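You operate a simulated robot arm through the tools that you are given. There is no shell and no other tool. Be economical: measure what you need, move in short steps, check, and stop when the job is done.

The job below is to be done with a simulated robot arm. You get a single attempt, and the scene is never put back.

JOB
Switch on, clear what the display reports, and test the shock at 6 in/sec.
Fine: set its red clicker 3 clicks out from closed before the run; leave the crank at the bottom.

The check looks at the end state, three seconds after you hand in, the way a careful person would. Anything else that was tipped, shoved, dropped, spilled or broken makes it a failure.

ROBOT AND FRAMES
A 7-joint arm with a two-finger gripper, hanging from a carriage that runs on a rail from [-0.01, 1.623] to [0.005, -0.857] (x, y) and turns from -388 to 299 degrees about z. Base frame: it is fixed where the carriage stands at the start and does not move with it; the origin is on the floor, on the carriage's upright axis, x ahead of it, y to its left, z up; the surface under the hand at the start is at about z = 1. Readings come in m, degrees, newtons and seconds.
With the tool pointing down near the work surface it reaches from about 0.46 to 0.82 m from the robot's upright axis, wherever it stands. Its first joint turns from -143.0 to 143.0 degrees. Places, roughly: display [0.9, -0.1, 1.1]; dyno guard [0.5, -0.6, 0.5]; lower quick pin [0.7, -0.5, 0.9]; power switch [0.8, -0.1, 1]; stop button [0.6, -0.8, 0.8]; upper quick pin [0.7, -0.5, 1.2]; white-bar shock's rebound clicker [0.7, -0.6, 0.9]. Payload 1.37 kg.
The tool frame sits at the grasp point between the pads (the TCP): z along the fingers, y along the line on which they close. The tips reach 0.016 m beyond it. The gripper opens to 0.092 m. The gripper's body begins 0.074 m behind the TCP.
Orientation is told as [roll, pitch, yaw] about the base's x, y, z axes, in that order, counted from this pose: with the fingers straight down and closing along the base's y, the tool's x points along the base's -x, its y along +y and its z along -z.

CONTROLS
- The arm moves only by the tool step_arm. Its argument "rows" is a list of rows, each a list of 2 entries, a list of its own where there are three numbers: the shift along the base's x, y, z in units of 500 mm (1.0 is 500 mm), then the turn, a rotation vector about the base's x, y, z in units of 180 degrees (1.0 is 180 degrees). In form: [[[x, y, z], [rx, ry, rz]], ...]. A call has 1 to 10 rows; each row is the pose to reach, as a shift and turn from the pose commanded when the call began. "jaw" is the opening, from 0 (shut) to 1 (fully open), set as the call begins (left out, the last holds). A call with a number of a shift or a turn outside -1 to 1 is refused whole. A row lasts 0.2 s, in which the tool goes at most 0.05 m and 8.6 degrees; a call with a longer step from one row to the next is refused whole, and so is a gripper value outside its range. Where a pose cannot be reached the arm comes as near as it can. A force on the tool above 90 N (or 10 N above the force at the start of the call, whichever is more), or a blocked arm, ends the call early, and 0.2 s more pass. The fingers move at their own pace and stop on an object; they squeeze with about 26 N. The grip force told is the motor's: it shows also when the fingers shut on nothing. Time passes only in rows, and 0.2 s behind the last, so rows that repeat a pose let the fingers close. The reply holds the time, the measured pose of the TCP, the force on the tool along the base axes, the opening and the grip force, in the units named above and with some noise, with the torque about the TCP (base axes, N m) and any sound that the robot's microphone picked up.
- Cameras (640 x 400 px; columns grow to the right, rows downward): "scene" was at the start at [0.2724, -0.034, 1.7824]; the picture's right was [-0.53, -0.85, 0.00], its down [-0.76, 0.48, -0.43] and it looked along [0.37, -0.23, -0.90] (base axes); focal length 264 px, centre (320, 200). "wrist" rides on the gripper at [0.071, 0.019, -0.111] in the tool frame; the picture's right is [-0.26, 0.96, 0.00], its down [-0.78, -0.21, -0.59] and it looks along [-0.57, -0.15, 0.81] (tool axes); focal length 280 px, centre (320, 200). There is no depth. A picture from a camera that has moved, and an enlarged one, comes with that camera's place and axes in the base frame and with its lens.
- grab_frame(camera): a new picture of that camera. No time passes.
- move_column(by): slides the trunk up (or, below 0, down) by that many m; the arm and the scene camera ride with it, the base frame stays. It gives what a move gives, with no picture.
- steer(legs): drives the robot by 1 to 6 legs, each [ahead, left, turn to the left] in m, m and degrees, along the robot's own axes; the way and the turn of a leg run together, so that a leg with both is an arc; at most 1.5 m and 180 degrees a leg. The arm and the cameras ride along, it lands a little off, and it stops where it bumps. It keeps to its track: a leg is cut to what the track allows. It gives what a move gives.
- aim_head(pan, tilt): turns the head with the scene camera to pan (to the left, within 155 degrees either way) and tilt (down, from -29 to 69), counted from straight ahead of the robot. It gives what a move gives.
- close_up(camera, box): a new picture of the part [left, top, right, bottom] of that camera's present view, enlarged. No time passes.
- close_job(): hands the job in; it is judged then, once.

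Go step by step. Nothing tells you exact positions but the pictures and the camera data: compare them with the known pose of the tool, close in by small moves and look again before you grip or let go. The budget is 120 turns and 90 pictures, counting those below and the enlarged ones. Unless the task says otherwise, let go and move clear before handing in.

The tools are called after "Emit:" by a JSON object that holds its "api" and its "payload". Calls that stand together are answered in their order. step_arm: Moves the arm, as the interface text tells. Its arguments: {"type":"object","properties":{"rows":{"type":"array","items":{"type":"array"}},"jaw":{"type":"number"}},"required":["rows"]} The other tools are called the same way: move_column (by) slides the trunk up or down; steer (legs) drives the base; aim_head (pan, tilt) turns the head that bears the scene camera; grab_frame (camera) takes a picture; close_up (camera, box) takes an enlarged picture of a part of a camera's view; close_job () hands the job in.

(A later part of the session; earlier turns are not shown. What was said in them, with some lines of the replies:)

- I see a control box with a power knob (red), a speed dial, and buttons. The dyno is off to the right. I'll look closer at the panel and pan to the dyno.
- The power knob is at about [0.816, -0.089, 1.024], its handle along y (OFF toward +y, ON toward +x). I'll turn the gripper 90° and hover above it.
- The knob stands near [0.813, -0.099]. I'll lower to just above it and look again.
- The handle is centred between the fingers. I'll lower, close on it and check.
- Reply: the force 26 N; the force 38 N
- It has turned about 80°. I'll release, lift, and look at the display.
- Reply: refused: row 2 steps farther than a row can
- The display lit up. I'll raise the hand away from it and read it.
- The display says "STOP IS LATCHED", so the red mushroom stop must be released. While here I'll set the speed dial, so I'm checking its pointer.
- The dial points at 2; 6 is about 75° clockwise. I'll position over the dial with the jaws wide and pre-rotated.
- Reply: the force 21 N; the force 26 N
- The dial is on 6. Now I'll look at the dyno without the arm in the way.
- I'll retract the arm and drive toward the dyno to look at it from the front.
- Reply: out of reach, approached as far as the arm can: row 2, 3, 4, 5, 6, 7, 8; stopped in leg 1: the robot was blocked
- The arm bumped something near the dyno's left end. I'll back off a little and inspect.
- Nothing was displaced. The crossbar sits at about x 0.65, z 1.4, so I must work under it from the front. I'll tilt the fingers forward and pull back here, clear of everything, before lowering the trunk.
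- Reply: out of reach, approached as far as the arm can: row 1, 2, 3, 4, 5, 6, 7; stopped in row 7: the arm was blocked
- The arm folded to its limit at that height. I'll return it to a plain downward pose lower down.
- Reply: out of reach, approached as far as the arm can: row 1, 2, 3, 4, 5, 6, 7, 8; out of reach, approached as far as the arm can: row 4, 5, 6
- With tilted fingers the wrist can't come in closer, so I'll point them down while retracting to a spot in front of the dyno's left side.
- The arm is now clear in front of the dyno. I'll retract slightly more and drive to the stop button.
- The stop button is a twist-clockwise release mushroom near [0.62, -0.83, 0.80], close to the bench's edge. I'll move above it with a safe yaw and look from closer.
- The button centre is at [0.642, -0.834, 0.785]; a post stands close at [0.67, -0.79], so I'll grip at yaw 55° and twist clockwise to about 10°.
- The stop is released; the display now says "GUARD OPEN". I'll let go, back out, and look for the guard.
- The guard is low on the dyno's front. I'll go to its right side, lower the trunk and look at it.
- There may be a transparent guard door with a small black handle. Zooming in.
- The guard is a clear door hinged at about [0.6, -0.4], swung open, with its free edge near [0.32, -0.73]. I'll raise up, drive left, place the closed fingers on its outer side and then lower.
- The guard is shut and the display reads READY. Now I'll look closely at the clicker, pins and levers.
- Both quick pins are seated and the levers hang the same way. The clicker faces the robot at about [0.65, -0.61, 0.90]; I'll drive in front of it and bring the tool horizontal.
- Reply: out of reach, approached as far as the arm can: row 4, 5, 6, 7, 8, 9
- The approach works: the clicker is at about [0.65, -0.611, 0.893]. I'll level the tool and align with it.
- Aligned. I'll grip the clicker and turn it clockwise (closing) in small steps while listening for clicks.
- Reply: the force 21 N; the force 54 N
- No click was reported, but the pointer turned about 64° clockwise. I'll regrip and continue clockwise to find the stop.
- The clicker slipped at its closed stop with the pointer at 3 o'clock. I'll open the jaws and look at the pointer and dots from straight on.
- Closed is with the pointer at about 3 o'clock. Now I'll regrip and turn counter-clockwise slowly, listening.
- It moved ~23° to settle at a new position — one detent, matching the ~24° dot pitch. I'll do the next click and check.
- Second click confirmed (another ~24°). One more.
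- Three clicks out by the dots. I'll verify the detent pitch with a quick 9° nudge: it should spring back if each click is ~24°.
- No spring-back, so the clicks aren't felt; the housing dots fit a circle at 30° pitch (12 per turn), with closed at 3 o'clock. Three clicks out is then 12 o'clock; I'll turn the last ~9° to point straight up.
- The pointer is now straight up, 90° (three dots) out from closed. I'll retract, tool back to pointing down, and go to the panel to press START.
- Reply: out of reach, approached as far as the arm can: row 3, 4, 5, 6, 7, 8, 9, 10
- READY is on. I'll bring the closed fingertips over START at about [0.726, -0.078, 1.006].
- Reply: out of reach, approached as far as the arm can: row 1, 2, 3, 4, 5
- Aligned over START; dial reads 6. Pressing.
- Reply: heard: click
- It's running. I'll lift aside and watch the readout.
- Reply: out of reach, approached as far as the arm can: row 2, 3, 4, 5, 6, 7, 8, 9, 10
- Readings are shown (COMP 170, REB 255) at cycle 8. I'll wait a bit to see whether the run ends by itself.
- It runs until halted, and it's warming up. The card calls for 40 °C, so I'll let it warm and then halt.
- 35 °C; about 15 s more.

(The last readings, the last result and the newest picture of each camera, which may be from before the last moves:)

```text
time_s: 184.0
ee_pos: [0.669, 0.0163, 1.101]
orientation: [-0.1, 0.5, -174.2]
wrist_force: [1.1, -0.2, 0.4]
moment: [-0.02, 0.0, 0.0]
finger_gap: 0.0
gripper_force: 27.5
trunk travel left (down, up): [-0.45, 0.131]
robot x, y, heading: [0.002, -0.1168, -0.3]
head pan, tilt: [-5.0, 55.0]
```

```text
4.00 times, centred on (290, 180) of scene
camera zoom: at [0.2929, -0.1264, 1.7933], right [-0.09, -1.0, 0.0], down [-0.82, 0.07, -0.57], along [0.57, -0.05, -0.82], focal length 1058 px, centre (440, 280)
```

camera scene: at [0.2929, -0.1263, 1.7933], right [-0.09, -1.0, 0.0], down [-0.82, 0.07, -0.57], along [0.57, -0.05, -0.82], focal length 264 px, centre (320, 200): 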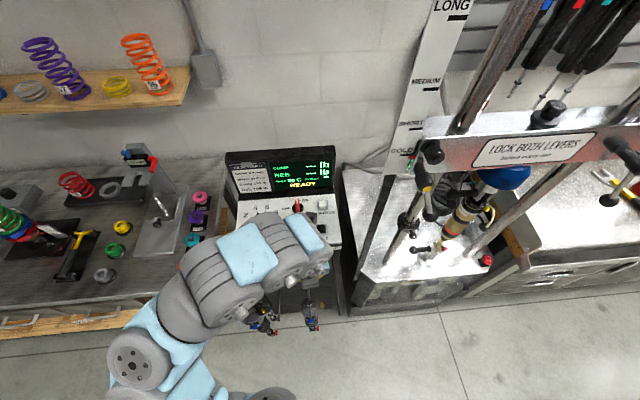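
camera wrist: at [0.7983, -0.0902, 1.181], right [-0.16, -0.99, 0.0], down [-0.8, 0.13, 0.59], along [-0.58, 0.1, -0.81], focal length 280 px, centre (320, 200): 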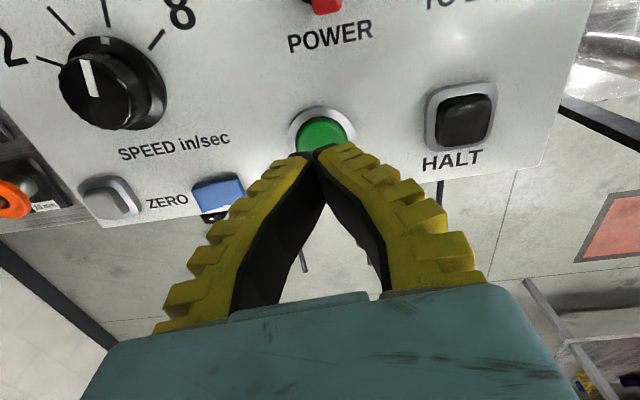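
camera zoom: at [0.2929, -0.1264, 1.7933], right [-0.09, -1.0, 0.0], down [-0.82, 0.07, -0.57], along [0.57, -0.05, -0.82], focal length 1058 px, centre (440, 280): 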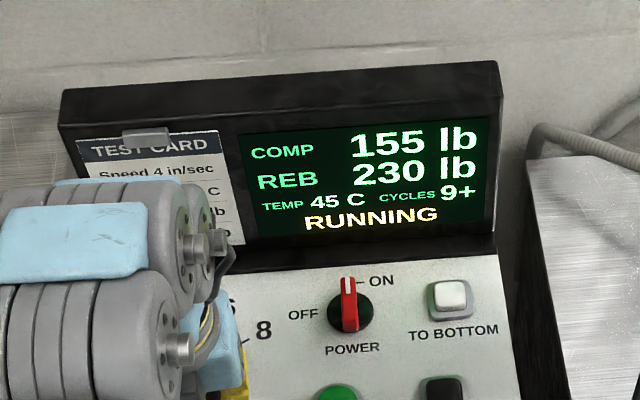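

45 °C with COMP 155 / REB 230: warmed enough. Pressing HALT.

Emit:
{"api": "step_arm", "payload": {"rows": [[[0.03, -0.07, 0], [0, 0, 0]], [[0.06, -0.15, -0.02], [0, 0, 0]], [[0.08, -0.23, -0.03], [0, 0, 0]], [[0.1, -0.31, -0.04], [0, 0, 0]], [[0.11, -0.374, -0.06], [0, 0, 0]], [[0.11, -0.374, -0.1], [0, 0, 0]], [[0.11, -0.374, -0.15], [0, 0, 0]], [[0.11, -0.374, -0.17], [0, 0, 0]], [[0.11, -0.374, -0.178], [0, 0, 0]], [[0.11, -0.374, -0.09], [0, 0, 0]]]}}

Emit:
{"api": "grab_frame", "payload": {"camera": "wrist"}}

```text
time_s: 186.2
ee_pos: [0.7231, -0.1676, 1.0573]
orientation: [-0.1, 0.1, -174.1]
wrist_force: [0.2, 0.1, 0.3]
moment: [-0.08, -0.04, -0.01]
finger_gap: 0.0002
gripper_force: 27.9
trunk travel left (down, up): [-0.45, 0.131]
robot x, y, heading: [0.003, -0.1222, -0.3]
head pan, tilt: [-5.0, 55.0]
heard: click
```

```text
7 pictures are left
camera wrist: at [0.7953, -0.1813, 1.1686], right [-0.16, -0.99, 0.0], down [-0.8, 0.13, 0.59], along [-0.58, 0.1, -0.81], focal length 280 px, centre (320, 200)
```

wrist: 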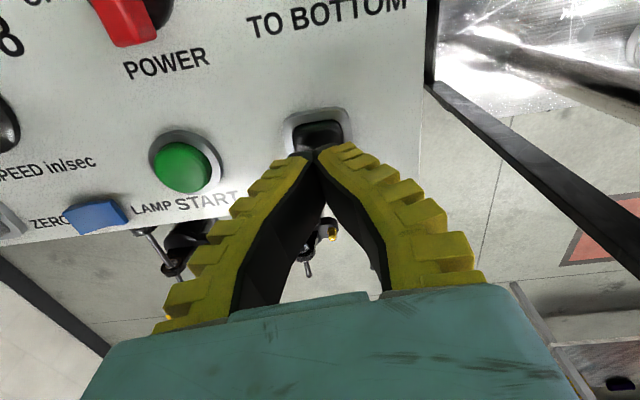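

HALT registered. TO BOTTOM is near the display, so I'll turn the hand so its camera clears the display, then hover.

Emit:
{"api": "step_arm", "payload": {"rows": [[[0, 0, 0.06], [0, 0, 0.0467]], [[0, 0, 0.1], [0, 0, 0.0934]], [[0, 0, 0.1], [0, 0, 0.14]], [[0, 0, 0.1], [0, 0, 0.187]], [[0, 0, 0.1], [0, 0, 0.2335]], [[0, 0, 0.1], [0, 0, 0.28]], [[0.05, -0.005, 0.1], [0, 0, 0.327]], [[0.1, -0.01, 0.09], [0, 0, 0.3736]], [[0.15, -0.02, 0.07], [0, 0, 0.42]], [[0.193, -0.025, 0.05], [0, 0, 0.467]]]}}

Emit:
{"api": "grab_frame", "payload": {"camera": "wrist"}}

```text
time_s: 188.4
ee_pos: [0.8166, -0.1853, 1.0787]
orientation: [-0.2, 0.2, -90.2]
wrist_force: [-1.5, -0.7, -2.6]
moment: [0.03, -0.21, 0.0]
finger_gap: 0.0002
gripper_force: 28.1
trunk travel left (down, up): [-0.45, 0.131]
robot x, y, heading: [0.0038, -0.1207, -0.2]
head pan, tilt: [-5.0, 55.0]
```

```text
6 pictures are left
camera wrist: at [0.8362, -0.1153, 1.1891], right [0.96, -0.27, -0.01], down [-0.21, -0.78, 0.59], along [-0.16, -0.57, -0.81], focal length 280 px, centre (320, 200)
```

wrist: 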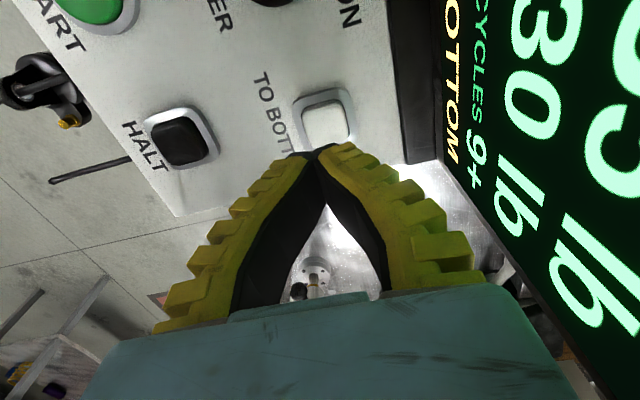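

The display shows "…BOTTOM" and the fingertips are over the button. Pressing TO BOTTOM, then lifting away and reading.

Emit:
{"api": "step_arm", "payload": {"rows": [[[0.005, 0, -0.05], [0, 0, 0]], [[0.005, 0, -0.1], [0, 0, 0]], [[0.005, 0, -0.125], [0, 0, 0]], [[0.005, 0, -0.134], [0, 0, 0]], [[0.005, 0, -0.08], [0, 0, 0]], [[0, 0, 0], [0, 0, 0]], [[-0.04, 0.02, 0.08], [0, 0, 0]], [[-0.1, 0.06, 0.13], [0, 0, 0]], [[-0.16, 0.1, 0.15], [0, 0, 0]], [[-0.22, 0.16, 0.15], [0, 0, 0]]]}}

Emit:
{"api": "step_arm", "payload": {"rows": [[[0, 0.08, 0], [0, 0, 0]], [[0, 0.16, 0], [0, 0, 0]], [[0, 0.22, 0], [0, 0, 0]], [[0, 0.22, 0], [0, 0, 0]], [[0, 0.22, 0], [0, 0, 0]]]}}

Emit:
{"api": "close_up", "payload": {"camera": "scene", "box": [210, 130, 370, 230]}}

```text
time_s: 190.6
ee_pos: [0.7385, -0.1067, 1.1535]
orientation: [0.1, 0.4, -91.1]
wrist_force: [-4.9, 9.6, -5.2]
moment: [-0.92, -0.4, 0.1]
finger_gap: 0.0
gripper_force: 27.6
out of reach, approached as far as the arm can: row 1, 2, 3, 4, 5, 10
trunk travel left (down, up): [-0.45, 0.131]
robot x, y, heading: [-0.0002, -0.1184, -0.2]
head pan, tilt: [-5.0, 55.0]
```

```text
time_s: 191.8
ee_pos: [0.7354, 0.0095, 1.1508]
orientation: [0.0, 0.1, -90.2]
wrist_force: [-0.9, -0.1, 0.8]
moment: [0.0, 0.01, 0.03]
finger_gap: 0.0001
gripper_force: 27.8
trunk travel left (down, up): [-0.45, 0.131]
robot x, y, heading: [-0.0008, -0.1187, -0.1]
head pan, tilt: [-5.0, 55.0]
```

```text
4.00 times, centred on (290, 180) of scene
camera zoom: at [0.2929, -0.1264, 1.7933], right [-0.09, -1.0, 0.0], down [-0.82, 0.07, -0.57], along [0.57, -0.05, -0.82], focal length 1058 px, centre (440, 280)
```

zoom: 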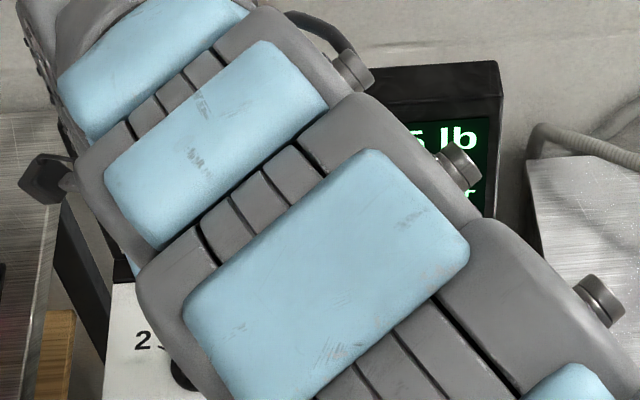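

No click was heard—that press fell short at the reach limit. I'll align the base and tilt the fingers forward slightly to gain reach.

Emit:
{"api": "steer", "payload": {"legs": [[0, -0.06, 0]]}}

Emit:
{"api": "step_arm", "payload": {"rows": [[[0, -0.05, 0], [0, -0.02, 0]], [[0.02, -0.1, 0], [0, -0.04, 0]], [[0.05, -0.16, -0.02], [0, -0.06, 0]], [[0.08, -0.22, -0.05], [0, -0.08, 0]], [[0.11, -0.26, -0.08], [0, -0.083, 0]], [[0.14, -0.27, -0.11], [0, -0.083, 0]], [[0.155, -0.27, -0.14], [0, -0.083, 0]], [[0.155, -0.27, -0.16], [0, -0.083, 0]]]}}

Emit:
{"api": "grab_frame", "payload": {"camera": "wrist"}}

```text
time_s: 192.8
ee_pos: [0.7353, -0.0516, 1.1522]
orientation: [0.0, 0.1, -90.3]
wrist_force: [0.2, -0.6, 0.2]
moment: [-0.03, 0.01, 0.0]
finger_gap: 0.0
gripper_force: 27.8
trunk travel left (down, up): [-0.45, 0.131]
robot x, y, heading: [0.0009, -0.1798, 0.1]
head pan, tilt: [-5.0, 55.0]
```

```text
time_s: 194.6
ee_pos: [0.8138, -0.187, 1.0695]
orientation: [14.9, 0.0, -90.3]
wrist_force: [-0.1, 0.4, 0.4]
moment: [0.0, -0.03, -0.02]
finger_gap: 0.0
gripper_force: 28.3
out of reach, approached as far as the arm can: row 1, 2, 3, 4
trunk travel left (down, up): [-0.45, 0.131]
robot x, y, heading: [0.0059, -0.1755, -0.1]
head pan, tilt: [-5.0, 55.0]
```

```text
4 pictures are left
camera wrist: at [0.8031, -0.1173, 1.1826], right [0.93, -0.27, 0.25], down [-0.36, -0.78, 0.51], along [0.06, -0.57, -0.82], focal length 280 px, centre (320, 200)
```

wrist: 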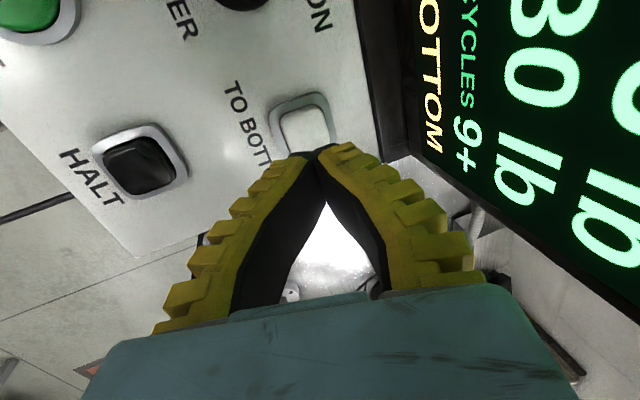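

Emit:
{"api": "step_arm", "payload": {"rows": [[[0.004, 0.006, -0.05], [0, 0, 0]], [[0.006, 0.006, -0.085], [0, 0, 0]], [[0.006, 0.006, -0.1], [0, 0, 0]], [[0.006, 0.006, -0.112], [0, 0, 0]]]}}

```text
time_s: 195.6
ee_pos: [0.8197, -0.1853, 1.0179]
orientation: [15.3, 0.2, -90.3]
wrist_force: [-13.7, 0.1, 38.6]
moment: [0.03, 0.38, 0.01]
finger_gap: 0.0004
gripper_force: 28.5
trunk travel left (down, up): [-0.45, 0.131]
robot x, y, heading: [0.0002, -0.1787, -0.1]
head pan, tilt: [-5.0, 55.0]
heard: click
```

Click heard. I'll lift away and read the display with the wrist camera.

Emit:
{"api": "step_arm", "payload": {"rows": [[[0, 0, 0.05], [0, 0, 0]], [[-0.02, 0.0, 0.13], [0, 0, 0]], [[-0.04, 0.04, 0.2], [0, 0, 0]], [[-0.06, 0.1, 0.26], [0, 0, 0]], [[-0.08, 0.16, 0.32], [0, 0, 0]], [[-0.08, 0.21, 0.37], [0, 0, 0]], [[-0.08, 0.21, 0.37], [0, 0, 0]], [[-0.08, 0.21, 0.37], [0, 0, 0]], [[-0.08, 0.21, 0.37], [0, 0, 0]], [[-0.08, 0.21, 0.37], [0, 0, 0]]]}}

Emit:
{"api": "grab_frame", "payload": {"camera": "wrist"}}

```text
time_s: 197.8
ee_pos: [0.8025, -0.0741, 1.1992]
orientation: [14.8, 0.0, -90.2]
wrist_force: [-0.1, 0.1, 0.1]
moment: [0.0, -0.03, 0.0]
finger_gap: 0.0001
gripper_force: 28.2
out of reach, approached as far as the arm can: row 2, 4, 5, 6, 7, 8, 9, 10
trunk travel left (down, up): [-0.45, 0.131]
robot x, y, heading: [0.0015, -0.182, -0.2]
head pan, tilt: [-5.0, 55.0]
```

```text
3 pictures are left
camera wrist: at [0.7923, -0.0042, 1.3115], right [0.93, -0.27, 0.25], down [-0.36, -0.78, 0.51], along [0.06, -0.57, -0.82], focal length 280 px, centre (320, 200)
```

wrist: 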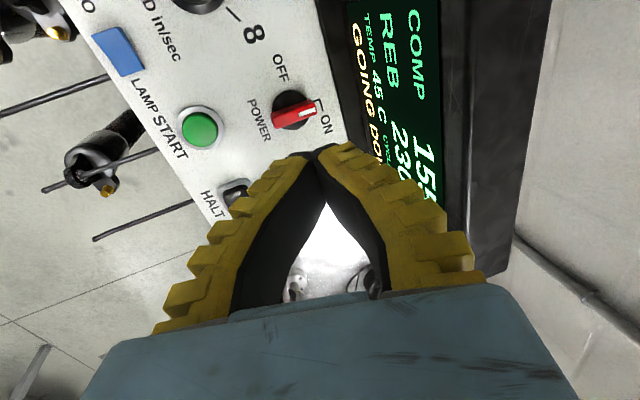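

It says "GOING DOWN". I'll wait for it to finish, moving clear meanwhile, and read again.

Emit:
{"api": "step_arm", "payload": {"rows": [[[0, 0.06, 0], [0, 0, 0]], [[0, 0.12, 0], [0, 0, 0]], [[0, 0.12, 0], [0, 0, 0]], [[0, 0.12, 0], [0, 0, 0]], [[0, 0.12, 0], [0, 0, 0]], [[0, 0.12, 0], [0, 0, 0]], [[0, 0.12, 0], [0, 0, 0]], [[0, 0.12, 0], [0, 0, 0]], [[0, 0.12, 0], [0, 0, 0]], [[0, 0.12, 0], [0, 0, 0]]]}}

Emit:
{"api": "step_arm", "payload": {"rows": [[[0, 0, 0], [0, 0, 0]], [[0, 0, 0], [0, 0, 0]], [[0, 0, 0], [0, 0, 0]], [[0, 0, 0], [0, 0, 0]], [[0, 0, 0], [0, 0, 0]], [[0, 0, 0], [0, 0, 0]], [[0, 0, 0], [0, 0, 0]], [[0, 0, 0], [0, 0, 0]], [[0, 0, 0], [0, 0, 0]], [[0, 0, 0], [0, 0, 0]]]}}

Emit:
{"api": "step_arm", "payload": {"rows": [[[0, 0, 0], [0, 0, 0]], [[0, 0, 0], [0, 0, 0]], [[0, 0, 0], [0, 0, 0]], [[0, 0, 0], [0, 0, 0]], [[0, 0, 0], [0, 0, 0]], [[0, 0, 0], [0, 0, 0]], [[0, 0, 0], [0, 0, 0]], [[0, 0, 0], [0, 0, 0]], [[0, 0, 0], [0, 0, 0]], [[0, 0, 0], [0, 0, 0]]]}}

Emit:
{"api": "grab_frame", "payload": {"camera": "wrist"}}

```text
time_s: 200.0
ee_pos: [0.8035, -0.0121, 1.1993]
orientation: [15.1, 0.3, -90.2]
wrist_force: [0.1, -0.2, 0.2]
moment: [0.02, -0.01, 0.0]
finger_gap: 0.0003
gripper_force: 27.9
trunk travel left (down, up): [-0.45, 0.131]
robot x, y, heading: [-0.0017, -0.1767, -0.1]
head pan, tilt: [-5.0, 55.0]
```

```text
time_s: 202.2
ee_pos: [0.8026, -0.0131, 1.1991]
orientation: [15.0, 0.2, -90.2]
wrist_force: [-0.5, 0.4, -0.8]
moment: [0.0, 0.0, -0.01]
finger_gap: 0.0001
gripper_force: 28.0
trunk travel left (down, up): [-0.45, 0.131]
robot x, y, heading: [0.0029, -0.1746, -0.2]
head pan, tilt: [-5.0, 55.0]
```

```text
time_s: 204.4
ee_pos: [0.804, -0.0117, 1.199]
orientation: [15.1, 0.2, -90.2]
wrist_force: [-0.4, 0.0, 0.3]
moment: [0.01, -0.01, 0.02]
finger_gap: 0.0001
gripper_force: 27.6
trunk travel left (down, up): [-0.45, 0.131]
robot x, y, heading: [0.0032, -0.177, 0.1]
head pan, tilt: [-5.0, 55.0]
```

```text
2 pictures are left
camera wrist: at [0.7928, 0.057, 1.3113], right [0.93, -0.27, 0.25], down [-0.36, -0.78, 0.51], along [0.06, -0.57, -0.82], focal length 280 px, centre (320, 200)
```

wrist: 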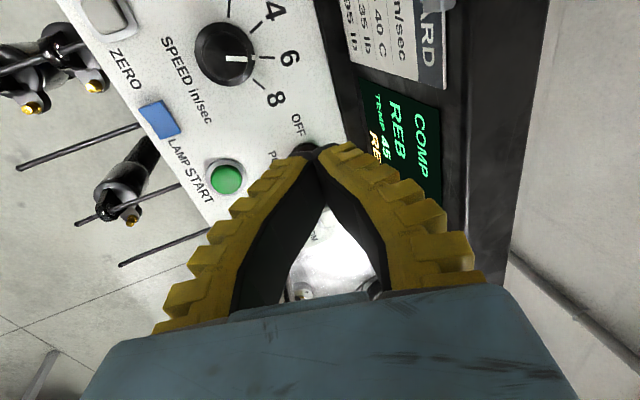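

The display is back to "RE(ADY)", so the crank has gone to the bottom, and the dial shows 6. A last look at the dyno.

Emit:
{"api": "aim_head", "payload": {"pan": -45, "tilt": 45}}

Emit:
{"api": "close_up", "payload": {"camera": "scene", "box": [160, 60, 480, 340]}}

```text
time_s: 205.5
ee_pos: [0.8037, -0.0125, 1.1985]
orientation: [15.0, 0.2, -90.2]
wrist_force: [0.1, 0.3, 0.5]
moment: [-0.02, 0.02, 0.0]
finger_gap: 0.0001
gripper_force: 27.8
trunk travel left (down, up): [-0.45, 0.131]
robot x, y, heading: [0.0002, -0.1731, -0.4]
head pan, tilt: [-45.0, 45.0]
```

```text
1.43 times, centred on (320, 200) of scene
camera zoom: at [0.2788, -0.2372, 1.8067], right [-0.71, -0.71, 0.0], down [-0.5, 0.5, -0.71], along [0.5, -0.5, -0.71], focal length 378 px, centre (320, 200)
```

zoom: 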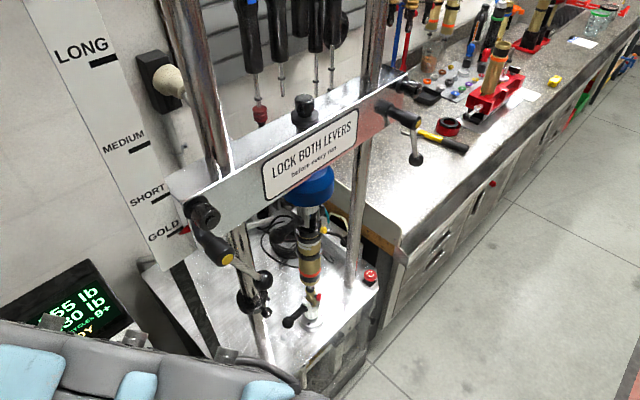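

The display reads READY, the guard is shut, and everything else stands as it was. The hand is clear, so I'm handing in.

Emit:
{"api": "close_job", "payload": {}}

```text
The job is handed in.
```

I switched the dyno on, cleared the latched stop and the open guard, and ran the shock at 6 in/sec. The run was halted at 45 °C with COMP 155 lb and REB 230 lb. I then pressed TO BOTTOM, and the display went from GOING DOWN back to READY.

I set the red clicker from its closed stop by counting three of the 30° housing marks. No clicks were heard or felt while turning it, so that setting is not confirmed by click.

The arm bumped the left end of the dyno once while driving early on. I checked afterwards and nothing had moved.
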